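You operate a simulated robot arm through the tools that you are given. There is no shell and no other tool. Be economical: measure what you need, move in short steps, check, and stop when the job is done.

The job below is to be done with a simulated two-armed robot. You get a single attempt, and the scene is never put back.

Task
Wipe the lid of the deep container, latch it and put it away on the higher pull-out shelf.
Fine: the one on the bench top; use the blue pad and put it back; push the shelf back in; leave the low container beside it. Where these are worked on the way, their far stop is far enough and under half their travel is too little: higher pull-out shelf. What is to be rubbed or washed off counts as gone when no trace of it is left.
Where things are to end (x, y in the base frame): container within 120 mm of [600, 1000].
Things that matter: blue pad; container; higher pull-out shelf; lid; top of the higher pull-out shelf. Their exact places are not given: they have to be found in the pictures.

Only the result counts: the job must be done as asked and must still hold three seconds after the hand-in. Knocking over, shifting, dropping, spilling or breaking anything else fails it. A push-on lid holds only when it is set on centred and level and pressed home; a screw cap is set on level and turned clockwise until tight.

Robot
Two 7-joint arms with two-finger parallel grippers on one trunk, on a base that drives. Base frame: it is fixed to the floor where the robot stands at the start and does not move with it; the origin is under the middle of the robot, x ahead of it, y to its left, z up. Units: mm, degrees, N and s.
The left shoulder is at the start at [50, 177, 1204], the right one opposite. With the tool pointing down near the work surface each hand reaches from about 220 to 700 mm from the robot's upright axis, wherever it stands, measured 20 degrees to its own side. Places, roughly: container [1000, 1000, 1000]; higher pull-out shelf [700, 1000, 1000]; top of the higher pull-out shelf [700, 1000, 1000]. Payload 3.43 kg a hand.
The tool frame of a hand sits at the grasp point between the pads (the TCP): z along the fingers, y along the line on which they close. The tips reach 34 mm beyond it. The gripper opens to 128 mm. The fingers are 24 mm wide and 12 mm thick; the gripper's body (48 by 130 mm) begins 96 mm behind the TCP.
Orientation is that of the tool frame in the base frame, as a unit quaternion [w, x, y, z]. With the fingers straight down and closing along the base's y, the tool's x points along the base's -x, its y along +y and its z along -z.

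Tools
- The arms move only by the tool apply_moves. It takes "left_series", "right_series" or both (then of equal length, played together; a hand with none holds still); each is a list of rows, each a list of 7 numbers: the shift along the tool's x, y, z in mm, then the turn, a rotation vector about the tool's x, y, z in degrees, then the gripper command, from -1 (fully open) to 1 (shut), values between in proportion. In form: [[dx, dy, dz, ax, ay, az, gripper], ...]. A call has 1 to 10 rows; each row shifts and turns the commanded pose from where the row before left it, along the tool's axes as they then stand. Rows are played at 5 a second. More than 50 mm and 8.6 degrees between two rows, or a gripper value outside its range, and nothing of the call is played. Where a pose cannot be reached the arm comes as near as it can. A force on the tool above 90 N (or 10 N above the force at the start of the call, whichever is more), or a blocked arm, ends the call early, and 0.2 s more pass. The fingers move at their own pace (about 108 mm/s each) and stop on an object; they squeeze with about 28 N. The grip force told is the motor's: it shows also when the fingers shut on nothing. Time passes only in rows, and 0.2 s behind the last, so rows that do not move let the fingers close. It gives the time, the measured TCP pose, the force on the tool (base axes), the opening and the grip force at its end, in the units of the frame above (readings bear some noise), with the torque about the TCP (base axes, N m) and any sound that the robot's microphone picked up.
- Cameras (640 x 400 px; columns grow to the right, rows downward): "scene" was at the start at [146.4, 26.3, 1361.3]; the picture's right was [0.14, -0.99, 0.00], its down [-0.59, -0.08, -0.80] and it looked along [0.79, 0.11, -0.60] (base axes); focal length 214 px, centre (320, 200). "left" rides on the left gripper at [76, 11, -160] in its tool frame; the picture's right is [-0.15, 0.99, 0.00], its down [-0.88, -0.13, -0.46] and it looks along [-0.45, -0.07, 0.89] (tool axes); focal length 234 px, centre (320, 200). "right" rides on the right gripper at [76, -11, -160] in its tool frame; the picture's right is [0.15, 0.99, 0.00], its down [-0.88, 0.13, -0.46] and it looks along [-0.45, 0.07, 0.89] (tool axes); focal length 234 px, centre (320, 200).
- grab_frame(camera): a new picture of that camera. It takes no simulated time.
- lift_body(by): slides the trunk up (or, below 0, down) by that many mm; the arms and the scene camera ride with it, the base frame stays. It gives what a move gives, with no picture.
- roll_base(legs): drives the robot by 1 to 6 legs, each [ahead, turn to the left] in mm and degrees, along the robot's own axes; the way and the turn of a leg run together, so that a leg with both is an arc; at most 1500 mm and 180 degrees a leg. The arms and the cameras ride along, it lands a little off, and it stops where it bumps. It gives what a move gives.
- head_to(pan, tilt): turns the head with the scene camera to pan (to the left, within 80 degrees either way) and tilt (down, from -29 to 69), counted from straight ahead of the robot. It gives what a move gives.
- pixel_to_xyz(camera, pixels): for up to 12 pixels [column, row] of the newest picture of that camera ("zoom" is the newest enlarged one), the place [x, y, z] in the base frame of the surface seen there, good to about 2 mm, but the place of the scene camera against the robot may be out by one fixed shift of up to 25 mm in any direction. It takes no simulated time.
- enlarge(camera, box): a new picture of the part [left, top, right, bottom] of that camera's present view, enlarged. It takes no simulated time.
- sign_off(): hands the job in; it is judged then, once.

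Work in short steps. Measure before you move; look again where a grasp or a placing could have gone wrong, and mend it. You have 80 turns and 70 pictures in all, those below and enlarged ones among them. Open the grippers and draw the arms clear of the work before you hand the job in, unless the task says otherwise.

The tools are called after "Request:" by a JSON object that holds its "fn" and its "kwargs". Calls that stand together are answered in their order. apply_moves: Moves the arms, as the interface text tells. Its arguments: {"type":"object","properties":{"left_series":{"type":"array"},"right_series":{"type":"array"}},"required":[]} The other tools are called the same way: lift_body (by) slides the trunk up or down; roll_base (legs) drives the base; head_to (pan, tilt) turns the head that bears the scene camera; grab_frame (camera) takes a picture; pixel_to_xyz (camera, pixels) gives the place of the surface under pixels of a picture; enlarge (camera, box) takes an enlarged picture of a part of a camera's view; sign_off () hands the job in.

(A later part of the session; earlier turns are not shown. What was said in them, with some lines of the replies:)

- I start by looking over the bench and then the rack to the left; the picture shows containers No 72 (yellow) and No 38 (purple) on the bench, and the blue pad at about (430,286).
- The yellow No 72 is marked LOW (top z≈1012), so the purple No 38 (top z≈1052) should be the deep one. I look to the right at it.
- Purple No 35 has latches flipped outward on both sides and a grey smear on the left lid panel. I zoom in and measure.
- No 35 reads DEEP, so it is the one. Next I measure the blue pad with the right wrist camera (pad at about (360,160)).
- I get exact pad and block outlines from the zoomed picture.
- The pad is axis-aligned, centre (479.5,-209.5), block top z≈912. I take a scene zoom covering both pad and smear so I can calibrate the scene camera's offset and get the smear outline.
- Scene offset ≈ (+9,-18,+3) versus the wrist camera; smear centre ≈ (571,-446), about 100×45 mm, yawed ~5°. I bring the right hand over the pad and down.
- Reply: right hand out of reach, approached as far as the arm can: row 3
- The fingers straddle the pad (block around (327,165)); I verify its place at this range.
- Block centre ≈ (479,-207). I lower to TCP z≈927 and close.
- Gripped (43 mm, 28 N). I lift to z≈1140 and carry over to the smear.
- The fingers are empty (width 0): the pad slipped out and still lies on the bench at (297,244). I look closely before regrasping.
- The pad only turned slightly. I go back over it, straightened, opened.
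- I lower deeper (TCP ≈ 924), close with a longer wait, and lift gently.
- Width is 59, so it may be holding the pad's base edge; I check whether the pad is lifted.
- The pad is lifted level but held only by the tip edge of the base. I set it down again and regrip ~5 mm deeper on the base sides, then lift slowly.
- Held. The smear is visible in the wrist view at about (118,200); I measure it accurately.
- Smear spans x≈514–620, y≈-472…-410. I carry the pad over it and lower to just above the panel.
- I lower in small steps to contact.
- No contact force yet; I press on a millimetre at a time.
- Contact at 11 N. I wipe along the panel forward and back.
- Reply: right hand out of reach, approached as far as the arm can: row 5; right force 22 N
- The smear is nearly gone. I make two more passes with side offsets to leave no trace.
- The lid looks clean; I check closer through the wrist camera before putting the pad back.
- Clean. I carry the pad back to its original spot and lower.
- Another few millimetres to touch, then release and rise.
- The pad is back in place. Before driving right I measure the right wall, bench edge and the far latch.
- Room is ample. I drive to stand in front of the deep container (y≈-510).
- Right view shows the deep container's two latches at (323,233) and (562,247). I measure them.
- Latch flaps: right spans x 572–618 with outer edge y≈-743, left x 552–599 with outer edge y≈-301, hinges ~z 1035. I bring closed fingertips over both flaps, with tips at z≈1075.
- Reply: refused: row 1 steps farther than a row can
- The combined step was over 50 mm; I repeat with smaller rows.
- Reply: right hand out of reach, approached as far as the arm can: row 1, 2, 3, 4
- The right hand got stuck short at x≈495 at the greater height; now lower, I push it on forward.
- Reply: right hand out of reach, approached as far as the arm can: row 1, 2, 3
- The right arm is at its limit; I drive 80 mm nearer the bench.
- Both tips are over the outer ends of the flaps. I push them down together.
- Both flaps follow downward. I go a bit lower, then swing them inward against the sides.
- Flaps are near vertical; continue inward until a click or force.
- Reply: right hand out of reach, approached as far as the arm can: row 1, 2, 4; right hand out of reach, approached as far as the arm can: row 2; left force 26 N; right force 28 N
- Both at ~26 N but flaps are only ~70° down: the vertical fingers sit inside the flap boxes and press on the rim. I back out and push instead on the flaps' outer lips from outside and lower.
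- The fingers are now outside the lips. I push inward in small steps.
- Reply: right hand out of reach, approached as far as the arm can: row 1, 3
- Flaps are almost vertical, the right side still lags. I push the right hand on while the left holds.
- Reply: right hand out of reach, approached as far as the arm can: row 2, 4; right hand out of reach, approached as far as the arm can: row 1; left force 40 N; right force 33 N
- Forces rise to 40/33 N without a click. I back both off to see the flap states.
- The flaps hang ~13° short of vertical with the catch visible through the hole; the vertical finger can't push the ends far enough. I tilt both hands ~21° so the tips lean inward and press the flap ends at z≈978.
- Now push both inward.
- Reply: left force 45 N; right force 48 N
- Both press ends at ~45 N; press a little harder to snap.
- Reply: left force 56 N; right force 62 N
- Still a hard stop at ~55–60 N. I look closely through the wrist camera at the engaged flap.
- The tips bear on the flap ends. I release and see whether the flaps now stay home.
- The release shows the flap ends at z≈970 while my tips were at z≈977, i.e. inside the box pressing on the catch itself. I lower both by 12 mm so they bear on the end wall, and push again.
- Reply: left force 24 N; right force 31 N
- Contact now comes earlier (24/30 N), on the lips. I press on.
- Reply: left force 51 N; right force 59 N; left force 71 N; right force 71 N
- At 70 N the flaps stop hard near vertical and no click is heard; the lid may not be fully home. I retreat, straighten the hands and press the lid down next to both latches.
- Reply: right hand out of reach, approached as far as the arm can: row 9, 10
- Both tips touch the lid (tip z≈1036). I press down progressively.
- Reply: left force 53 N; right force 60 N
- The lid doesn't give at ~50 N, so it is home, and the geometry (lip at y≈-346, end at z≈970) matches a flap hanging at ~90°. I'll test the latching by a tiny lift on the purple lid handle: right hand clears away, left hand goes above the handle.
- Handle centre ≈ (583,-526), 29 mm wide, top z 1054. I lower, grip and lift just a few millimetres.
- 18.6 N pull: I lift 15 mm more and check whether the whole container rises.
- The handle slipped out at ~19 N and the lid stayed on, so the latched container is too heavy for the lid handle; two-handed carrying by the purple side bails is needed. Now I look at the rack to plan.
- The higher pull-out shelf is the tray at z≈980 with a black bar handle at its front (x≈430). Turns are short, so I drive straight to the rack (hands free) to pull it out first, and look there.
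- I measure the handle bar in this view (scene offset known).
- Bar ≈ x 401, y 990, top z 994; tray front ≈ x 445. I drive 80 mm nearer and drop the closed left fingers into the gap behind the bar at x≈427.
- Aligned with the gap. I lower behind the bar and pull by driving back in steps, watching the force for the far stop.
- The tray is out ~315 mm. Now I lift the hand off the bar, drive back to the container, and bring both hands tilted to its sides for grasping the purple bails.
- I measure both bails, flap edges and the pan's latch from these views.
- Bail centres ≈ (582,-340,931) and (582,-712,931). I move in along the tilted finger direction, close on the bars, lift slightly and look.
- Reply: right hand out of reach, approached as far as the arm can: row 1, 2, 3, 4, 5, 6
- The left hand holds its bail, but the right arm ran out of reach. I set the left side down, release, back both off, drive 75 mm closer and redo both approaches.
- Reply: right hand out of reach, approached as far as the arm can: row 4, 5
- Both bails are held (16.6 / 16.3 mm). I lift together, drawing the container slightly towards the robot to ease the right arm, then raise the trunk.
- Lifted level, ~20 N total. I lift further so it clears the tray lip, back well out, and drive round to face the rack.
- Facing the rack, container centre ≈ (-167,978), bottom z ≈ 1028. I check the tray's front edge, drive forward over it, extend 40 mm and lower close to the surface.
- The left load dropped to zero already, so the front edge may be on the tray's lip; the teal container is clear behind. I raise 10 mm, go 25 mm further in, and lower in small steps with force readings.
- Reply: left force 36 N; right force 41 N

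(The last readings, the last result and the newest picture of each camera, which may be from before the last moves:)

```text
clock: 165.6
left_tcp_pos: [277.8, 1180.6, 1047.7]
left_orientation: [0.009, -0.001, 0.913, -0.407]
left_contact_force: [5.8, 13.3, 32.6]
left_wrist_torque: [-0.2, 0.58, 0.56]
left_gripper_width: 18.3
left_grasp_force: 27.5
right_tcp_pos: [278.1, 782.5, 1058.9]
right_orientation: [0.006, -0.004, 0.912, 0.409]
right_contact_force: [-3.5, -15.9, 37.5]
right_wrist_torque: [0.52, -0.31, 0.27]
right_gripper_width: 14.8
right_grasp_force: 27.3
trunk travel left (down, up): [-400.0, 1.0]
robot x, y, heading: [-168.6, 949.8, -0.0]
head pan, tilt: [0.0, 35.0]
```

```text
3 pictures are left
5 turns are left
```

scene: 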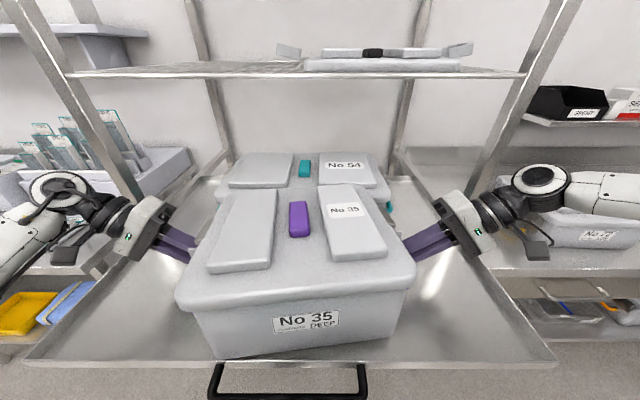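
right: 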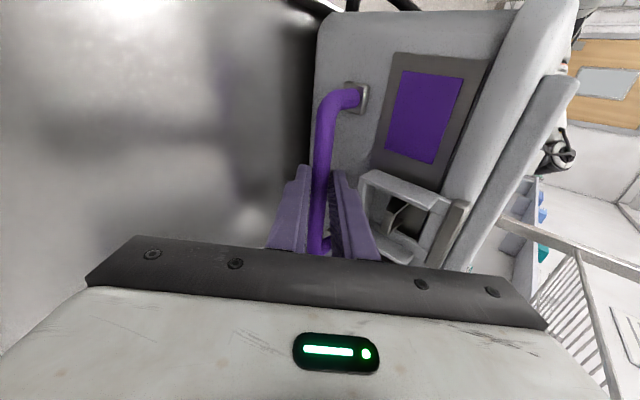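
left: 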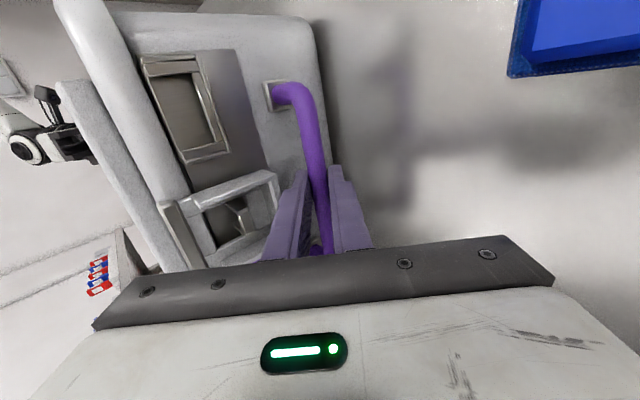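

Both hands now read upward ~35 N: the container rests on the tray. I check its heights, ease off, open, draw the hands out, back off and straighten them.

Request:
{"fn": "pixel_to_xyz", "kwargs": {"camera": "scene", "pixels": [[218, 354], [395, 342], [300, 350], [200, 285], [390, 272], [250, 190], [365, 185], [120, 340], [480, 340], [300, 362]]}}

Request:
{"fn": "apply_moves", "kwargs": {"left_series": [[0, -2.2, -2, 0, 0, 0, 1], [0, 0, 0, 0, 0, 0, 0.55], [0, 0, 0, 0, 0, 0, 0.55], [0, 0, -20, 0, 0, 0, 0.55], [0, 0, -25, 0, 0, 0, 0.55], [0, 0, -30, 0, 0, 0, 0.55], [0, 0, 0, 0, 0, 0, 1]], "right_series": [[0, 2.2, -2, 0, 0, 0, 1], [0, 0, 0, 0, 0, 0, 0.55], [0, 0, 0, 0, 0, 0, 0.55], [0, 0, -20, 0, 0, 0, 0.55], [0, 0, -25, 0, 0, 0, 0.55], [0, 0, -30, 0, 0, 0, 0.55], [0, 0, 0, 0, 0, 0, 1]]}}

Request:
{"fn": "roll_base", "kwargs": {"legs": [[-260, 0]]}}

Request:
{"fn": "apply_moves", "kwargs": {"left_series": [[0, 0, 0, -8, 0, 0, 1], [0, 0, 0, -8, 0, 0, 1], [0, 0, 0, -8, 0, 0, 1], [0, 0, 0, -8, 0, 0, 1], [0, 0, 0, -8, 0, 0, 1], [0, 0, 0, -8, 0, 0, 1], [0, 0, 0, 0, 0, 0, 1]], "right_series": [[0, 0, 0, 8, 0, 0, 1], [0, 0, 0, 8, 0, 0, 1], [0, 0, 0, 8, 0, 0, 1], [0, 0, 0, 8, 0, 0, 1], [0, 0, 0, 8, 0, 0, 1], [0, 0, 0, 8, 0, 0, 1], [0, 0, 0, 0, 0, 0, 1]]}}

Request:
{"fn": "grab_frame", "kwargs": {"camera": "scene"}}

```text
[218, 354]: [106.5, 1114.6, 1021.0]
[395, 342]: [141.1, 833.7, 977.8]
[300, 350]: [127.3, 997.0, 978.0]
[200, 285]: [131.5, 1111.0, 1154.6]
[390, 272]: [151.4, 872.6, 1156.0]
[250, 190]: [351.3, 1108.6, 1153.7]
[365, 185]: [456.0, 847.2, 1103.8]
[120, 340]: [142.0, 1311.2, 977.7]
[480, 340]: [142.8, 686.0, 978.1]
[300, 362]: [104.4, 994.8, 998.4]
```

```text
clock: 167.2
left_tcp_pos: [278.7, 1237.1, 1094.1]
left_orientation: [0.002, -0.002, 0.914, -0.406]
left_contact_force: [0.0, -0.6, -0.3]
left_wrist_torque: [-0.04, 0.02, 0.0]
left_gripper_width: 0.1
left_grasp_force: 28.3
right_tcp_pos: [277.8, 727.1, 1105.8]
right_orientation: [0.0, -0.002, 0.913, 0.407]
right_contact_force: [0.1, 0.2, 0.3]
right_wrist_torque: [-0.01, -0.01, -0.04]
right_gripper_width: 0.0
right_grasp_force: 27.9
trunk travel left (down, up): [-400.0, 1.0]
robot x, y, heading: [-166.2, 948.0, 0.2]
head pan, tilt: [0.0, 35.0]
```

```text
clock: 169.1
left_tcp_pos: [13.5, 1238.1, 1095.0]
left_orientation: [0.003, -0.004, 0.914, -0.406]
left_contact_force: [0.1, 1.3, -0.9]
left_wrist_torque: [0.01, 0.0, 0.02]
left_gripper_width: 0.1
left_grasp_force: 28.0
right_tcp_pos: [17.6, 729.3, 1107.3]
right_orientation: [-0.001, -0.003, 0.913, 0.407]
right_contact_force: [0.2, 0.1, 0.3]
right_wrist_torque: [-0.02, -0.03, 0.01]
right_gripper_width: 0.0
right_grasp_force: 28.0
trunk travel left (down, up): [-400.0, 1.0]
robot x, y, heading: [-428.2, 948.4, 0.7]
head pan, tilt: [0.0, 35.0]
```

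```text
clock: 170.7
left_tcp_pos: [15.3, 1238.7, 1094.2]
left_orientation: [0.001, -0.005, 1.0, 0.002]
left_contact_force: [0.2, 0.2, 0.1]
left_wrist_torque: [-0.01, 0.02, -0.04]
left_gripper_width: 0.2
left_grasp_force: 28.3
right_tcp_pos: [15.7, 728.4, 1107.1]
right_orientation: [0.001, -0.003, 1.0, -0.002]
right_contact_force: [-0.4, -0.2, 0.7]
right_wrist_torque: [-0.06, -0.01, 0.01]
right_gripper_width: 0.2
right_grasp_force: 28.2
trunk travel left (down, up): [-400.0, 1.0]
robot x, y, heading: [-430.9, 945.1, 0.2]
head pan, tilt: [0.0, 35.0]
```

```text
2 pictures are left
4 turns are left
```

scene: 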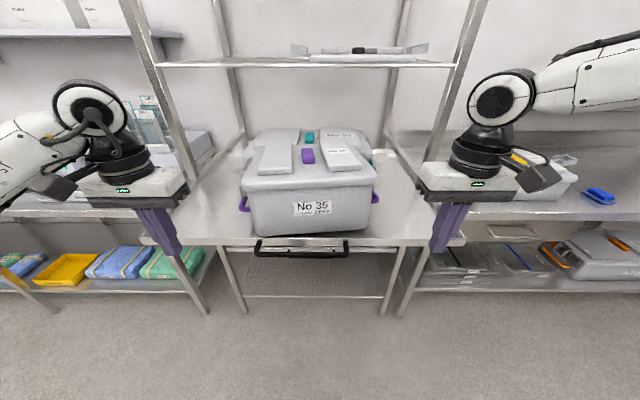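

Container sits on the tray, released. I lower both closed hands to the tray's front lip level at its two sides and push it in by driving forward, with force readings near the end.

Request:
{"fn": "pixel_to_xyz", "kwargs": {"camera": "scene", "pixels": [[268, 168], [290, 135], [335, 164], [355, 160], [258, 228], [365, 226], [310, 234], [200, 240], [420, 240], [305, 249], [345, 145], [250, 180]]}}

Request:
{"fn": "apply_moves", "kwargs": {"left_series": [[0, 0, 30, 0, 0, 0, 1], [0, 0, 30, 0, 0, 0, 1], [0, 0, 25, 0, 0, 0, 1], [0, 0, 0, 0, 0, 0, 1]], "right_series": [[0, 0, 34, 0, 0, 0, 1], [0, 0, 34, 0, 0, 0, 1], [0, 0, 30, 0, 0, 0, 1], [0, 0, 0, 0, 0, 0, 1]]}}

Request:
{"fn": "roll_base", "kwargs": {"legs": [[200, 0]]}}

Request:
{"fn": "roll_base", "kwargs": {"legs": [[190, 0]]}}

Request:
{"fn": "roll_base", "kwargs": {"legs": [[25, 0]]}}

Request:
{"fn": "roll_base", "kwargs": {"legs": [[10, 0]]}}

Request:
{"fn": "grab_frame", "kwargs": {"camera": "scene"}}

```text
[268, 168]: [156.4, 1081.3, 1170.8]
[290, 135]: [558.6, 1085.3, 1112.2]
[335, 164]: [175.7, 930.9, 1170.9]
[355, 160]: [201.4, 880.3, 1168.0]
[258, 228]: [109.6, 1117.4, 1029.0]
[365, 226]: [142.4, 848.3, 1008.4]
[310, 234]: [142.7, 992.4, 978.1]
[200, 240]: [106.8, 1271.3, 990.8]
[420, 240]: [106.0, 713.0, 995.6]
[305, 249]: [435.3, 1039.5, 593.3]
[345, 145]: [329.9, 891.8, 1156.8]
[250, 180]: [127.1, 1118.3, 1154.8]
```

```text
clock: 171.7
left_tcp_pos: [15.1, 1238.1, 1009.2]
left_orientation: [0.002, -0.004, 1.0, 0.001]
left_contact_force: [0.2, -0.1, -0.2]
left_wrist_torque: [0.0, -0.01, 0.0]
left_gripper_width: 0.0
left_grasp_force: 28.8
right_tcp_pos: [17.5, 728.6, 1008.6]
right_orientation: [0.002, -0.004, 1.0, 0.0]
right_contact_force: [0.1, 0.2, -0.8]
right_wrist_torque: [-0.01, 0.01, 0.0]
right_gripper_width: 0.0
right_grasp_force: 27.8
trunk travel left (down, up): [-400.0, 1.0]
robot x, y, heading: [-427.6, 947.1, 0.3]
head pan, tilt: [0.0, 35.0]
```

```text
clock: 173.3
left_tcp_pos: [215.8, 1237.7, 1008.8]
left_orientation: [0.001, -0.005, 1.0, 0.001]
left_contact_force: [-0.5, -0.3, -0.3]
left_wrist_torque: [0.03, 0.03, -0.01]
left_gripper_width: 0.0
left_grasp_force: 28.2
right_tcp_pos: [218.1, 729.3, 1006.5]
right_orientation: [0.0, -0.004, 1.0, 0.0]
right_contact_force: [0.4, 0.3, 0.1]
right_wrist_torque: [0.05, 0.02, -0.01]
right_gripper_width: 0.1
right_grasp_force: 27.6
trunk travel left (down, up): [-400.0, 1.0]
robot x, y, heading: [-233.2, 947.6, 0.5]
head pan, tilt: [0.0, 35.0]
```

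```text
clock: 174.8
left_tcp_pos: [403.9, 1239.7, 1009.3]
left_orientation: [0.0, -0.004, 1.0, 0.001]
left_contact_force: [0.0, 0.7, 0.5]
left_wrist_torque: [-0.02, 0.01, -0.01]
left_gripper_width: 0.1
left_grasp_force: 27.8
right_tcp_pos: [405.4, 730.0, 1008.4]
right_orientation: [0.001, -0.002, 1.0, 0.0]
right_contact_force: [-0.1, -0.6, 0.7]
right_wrist_torque: [0.03, 0.04, 0.01]
right_gripper_width: 0.1
right_grasp_force: 27.7
trunk travel left (down, up): [-400.0, 1.0]
robot x, y, heading: [-38.7, 953.8, 0.2]
head pan, tilt: [0.0, 35.0]
```

```text
clock: 175.7
left_tcp_pos: [428.5, 1238.8, 1007.6]
left_orientation: [0.0, -0.004, 1.0, 0.001]
left_contact_force: [0.1, 0.7, 0.2]
left_wrist_torque: [0.02, 0.0, 0.02]
left_gripper_width: 0.0
left_grasp_force: 28.4
right_tcp_pos: [430.3, 729.6, 1007.0]
right_orientation: [0.0, -0.002, 1.0, 0.001]
right_contact_force: [-0.2, -0.7, -0.2]
right_wrist_torque: [0.01, 0.05, 0.0]
right_gripper_width: 0.0
right_grasp_force: 28.1
trunk travel left (down, up): [-400.0, 1.0]
robot x, y, heading: [-18.8, 952.3, 0.4]
head pan, tilt: [0.0, 35.0]
```

```text
clock: 176.4
left_tcp_pos: [434.1, 1239.5, 1010.1]
left_orientation: [0.001, -0.004, 1.0, 0.001]
left_contact_force: [-14.5, -1.4, 0.9]
left_wrist_torque: [0.15, 0.45, 0.02]
left_gripper_width: 0.0
left_grasp_force: 27.9
right_tcp_pos: [433.9, 729.5, 1008.2]
right_orientation: [-0.001, -0.003, 1.0, -0.001]
right_contact_force: [-20.0, 2.3, -3.1]
right_wrist_torque: [-0.18, 0.14, 0.0]
right_gripper_width: 0.0
right_grasp_force: 27.8
trunk travel left (down, up): [-400.0, 1.0]
robot x, y, heading: [-9.1, 949.8, 0.4]
head pan, tilt: [0.0, 35.0]
```

```text
1 pictures are left
3 turns are left
```

scene: 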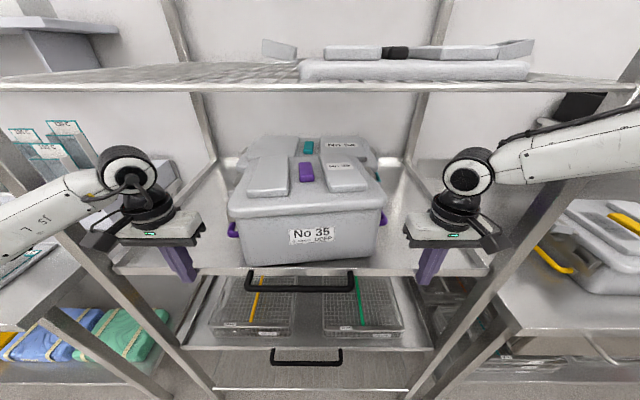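

The tray is fully in (stop felt, 15–20 N), but readings show the container's front (panel z≈1171 vs 1157 at the rear) raised: its left front corner sits on the tray's lip. I bring both closed hands, tips leading, to its front face above the lip and push it ~35 mm further in, then back away and look.

Request:
{"fn": "apply_moves", "kwargs": {"left_series": [[30, 0, 0, 0, 0, 0, 1], [30, 0, 0, 0, 0, 0, 1], [0, 0, -46, 0, 0, 0, 1], [0, -44.5, 0, 0, 0, 0, 1], [0, -44.5, 0, 0, 0, 0, 1], [0, -44.5, 0, 0, 0, 0, 1], [0, -44.5, 0, 0, 0, 0, 1], [0, 0, 0, 0, -8, 0, 1], [0, 0, 0, 0, 0, 0, 1]], "right_series": [[30, 0, 0, 0, 0, 0, 1], [30, 0, 0, 0, 0, 0, 1], [0, 0, -46, 0, 0, 0, 1], [0, 35, 0, 0, 0, 0, 1], [0, 35, 0, 0, 0, 0, 1], [0, 35, 0, 0, 0, 0, 1], [0, 35, 0, 0, 0, 0, 1], [0, 0, 0, 0, -8, 0, 1], [0, 0, 0, 0, 0, 0, 1]]}}

Request:
{"fn": "roll_base", "kwargs": {"legs": [[65, 0]]}}

Request:
{"fn": "roll_base", "kwargs": {"legs": [[27, 0]]}}

Request:
{"fn": "roll_base", "kwargs": {"legs": [[-110, 0]]}}

Request:
{"fn": "grab_frame", "kwargs": {"camera": "scene"}}

```text
clock: 178.4
left_tcp_pos: [378.4, 1060.4, 1054.1]
left_orientation: [0.07, -0.004, 0.998, 0.001]
left_contact_force: [-0.8, 0.5, 0.2]
left_wrist_torque: [0.01, 0.02, 0.01]
left_gripper_width: 0.0
left_grasp_force: 27.7
right_tcp_pos: [369.5, 845.8, 1055.7]
right_orientation: [0.067, -0.003, 0.998, 0.001]
right_contact_force: [0.5, -0.4, -0.6]
right_wrist_torque: [-0.01, -0.03, -0.01]
right_gripper_width: 0.1
right_grasp_force: 28.2
right hand out of reach, approached as far as the arm can: row 7
trunk travel left (down, up): [-400.0, 1.0]
robot x, y, heading: [-8.2, 950.2, 0.2]
head pan, tilt: [0.0, 35.0]
```

```text
clock: 179.4
left_tcp_pos: [441.2, 1061.4, 1053.9]
left_orientation: [0.069, -0.004, 0.998, 0.001]
left_contact_force: [0.1, -0.3, 0.4]
left_wrist_torque: [0.0, 0.04, 0.02]
left_gripper_width: 0.2
left_grasp_force: 27.9
right_tcp_pos: [433.5, 847.3, 1056.8]
right_orientation: [0.066, -0.003, 0.998, 0.0]
right_contact_force: [0.3, -0.3, 0.0]
right_wrist_torque: [0.0, 0.0, -0.02]
right_gripper_width: 0.2
right_grasp_force: 27.8
trunk travel left (down, up): [-400.0, 1.0]
robot x, y, heading: [59.2, 952.1, 0.1]
head pan, tilt: [0.0, 35.0]
```

```text
clock: 180.2
left_tcp_pos: [465.5, 1063.0, 1053.8]
left_orientation: [0.071, -0.004, 0.997, 0.001]
left_contact_force: [-1.1, 0.1, -1.1]
left_wrist_torque: [-0.03, 0.03, 0.02]
left_gripper_width: 0.3
left_grasp_force: 28.4
right_tcp_pos: [457.3, 846.0, 1055.8]
right_orientation: [0.067, -0.004, 0.998, 0.0]
right_contact_force: [0.4, 0.4, -0.1]
right_wrist_torque: [-0.02, 0.04, -0.01]
right_gripper_width: 0.0
right_grasp_force: 28.0
trunk travel left (down, up): [-400.0, 1.0]
robot x, y, heading: [80.2, 954.8, 0.2]
head pan, tilt: [0.0, 35.0]
```

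```text
clock: 181.4
left_tcp_pos: [358.3, 1061.3, 1055.0]
left_orientation: [0.07, -0.004, 0.998, 0.001]
left_contact_force: [-0.2, -0.8, -0.5]
left_wrist_torque: [0.03, -0.04, -0.01]
left_gripper_width: 0.2
left_grasp_force: 28.3
right_tcp_pos: [348.7, 844.9, 1054.0]
right_orientation: [0.067, -0.002, 0.998, -0.001]
right_contact_force: [-0.2, -0.4, 0.0]
right_wrist_torque: [0.01, -0.03, -0.03]
right_gripper_width: 0.0
right_grasp_force: 28.2
trunk travel left (down, up): [-400.0, 1.0]
robot x, y, heading: [-22.5, 951.9, 0.4]
head pan, tilt: [0.0, 35.0]
```

```text
0 pictures are left
2 turns are left
```

scene: 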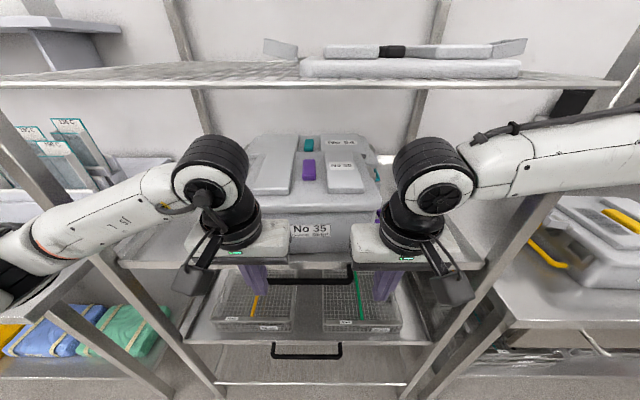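

The container now stands squared on the tray and the tray is closed. I back well away, open the grippers and take a last height check.

Request:
{"fn": "pixel_to_xyz", "kwargs": {"camera": "scene", "pixels": [[262, 188], [285, 145], [345, 188], [350, 170], [310, 200]]}}

Request:
{"fn": "roll_base", "kwargs": {"legs": [[-350, 0]]}}

Request:
{"fn": "apply_moves", "kwargs": {"left_series": [[0, 0, 0, 0, 0, 0, -1], [0, 0, 0, 0, 0, 0, -1], [0, 0, 0, 0, 0, 0, -1], [0, 0, 0, 0, 0, 0, -1]], "right_series": [[0, 0, 0, 0, 0, 0, -1], [0, 0, 0, 0, 0, 0, -1], [0, 0, 0, 0, 0, 0, -1], [0, 0, 0, 0, 0, 0, -1]]}}

```text
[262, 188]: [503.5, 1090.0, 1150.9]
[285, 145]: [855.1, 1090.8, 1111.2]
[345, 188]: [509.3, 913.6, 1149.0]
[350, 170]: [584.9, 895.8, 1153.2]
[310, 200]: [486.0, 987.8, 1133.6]
```

```text
clock: 183.7
left_tcp_pos: [6.1, 1059.8, 1055.5]
left_orientation: [0.07, -0.002, 0.998, 0.001]
left_contact_force: [0.8, -0.5, -0.4]
left_wrist_torque: [-0.04, -0.01, 0.03]
left_gripper_width: 0.1
left_grasp_force: 28.3
right_tcp_pos: [-2.9, 843.6, 1055.0]
right_orientation: [0.066, -0.002, 0.998, -0.001]
right_contact_force: [-0.7, 0.1, 0.3]
right_wrist_torque: [0.02, -0.02, -0.03]
right_gripper_width: 0.0
right_grasp_force: 27.8
trunk travel left (down, up): [-400.0, 1.0]
robot x, y, heading: [-379.3, 951.5, 0.0]
head pan, tilt: [0.0, 35.0]
```

```text
clock: 184.7
left_tcp_pos: [6.7, 1059.5, 1055.1]
left_orientation: [0.069, -0.003, 0.998, 0.001]
left_contact_force: [0.4, -1.1, 0.1]
left_wrist_torque: [-0.03, 0.01, 0.01]
left_gripper_width: 127.8
left_grasp_force: 0.0
right_tcp_pos: [-2.6, 843.1, 1053.7]
right_orientation: [0.065, -0.002, 0.998, 0.0]
right_contact_force: [-0.6, 0.3, 0.0]
right_wrist_torque: [-0.02, -0.03, 0.02]
right_gripper_width: 127.9
right_grasp_force: 0.1
trunk travel left (down, up): [-400.0, 1.0]
robot x, y, heading: [-379.0, 949.9, 0.3]
head pan, tilt: [0.0, 35.0]
1 turns are left
```

The lid is level again (rim z≈1134, panels ≈1150–1153, matching a flat seat on the tray), the shelf is in, and the hands are open and clear. I hand in.

Request:
{"fn": "sign_off", "kwargs": {}}

```text
The job is handed in.
```

I handed the job in with the deep container (No 35) level on the closed higher pull-out shelf, but I could not confirm that its two latches snapped shut.

- **Wiping:** The smear on the lid was gone in a close-up check, and the blue pad is back where it lay.
- **Latches:** I pressed both flaps down until they hung vertical with the catches through them. I heard no click. The lid stayed on under about 19 N of pull on its handle, and during the two-handed carry by the side handles.
- **Shelf and position:** I pulled the shelf out about 320 mm, set the container on it, and pushed it in until it stopped. By the last measurements the container stands near [600, 980], inside the 120 mm limit.
- **A correction on the way:** The container first settled with one front corner on the shelf's lip. I pushed it about 40 mm further in, and it then measured level.
- **Other items:** I moved neither low container: No 72 is still on the bench and No 54 on the shelf. Both grippers are open and clear.
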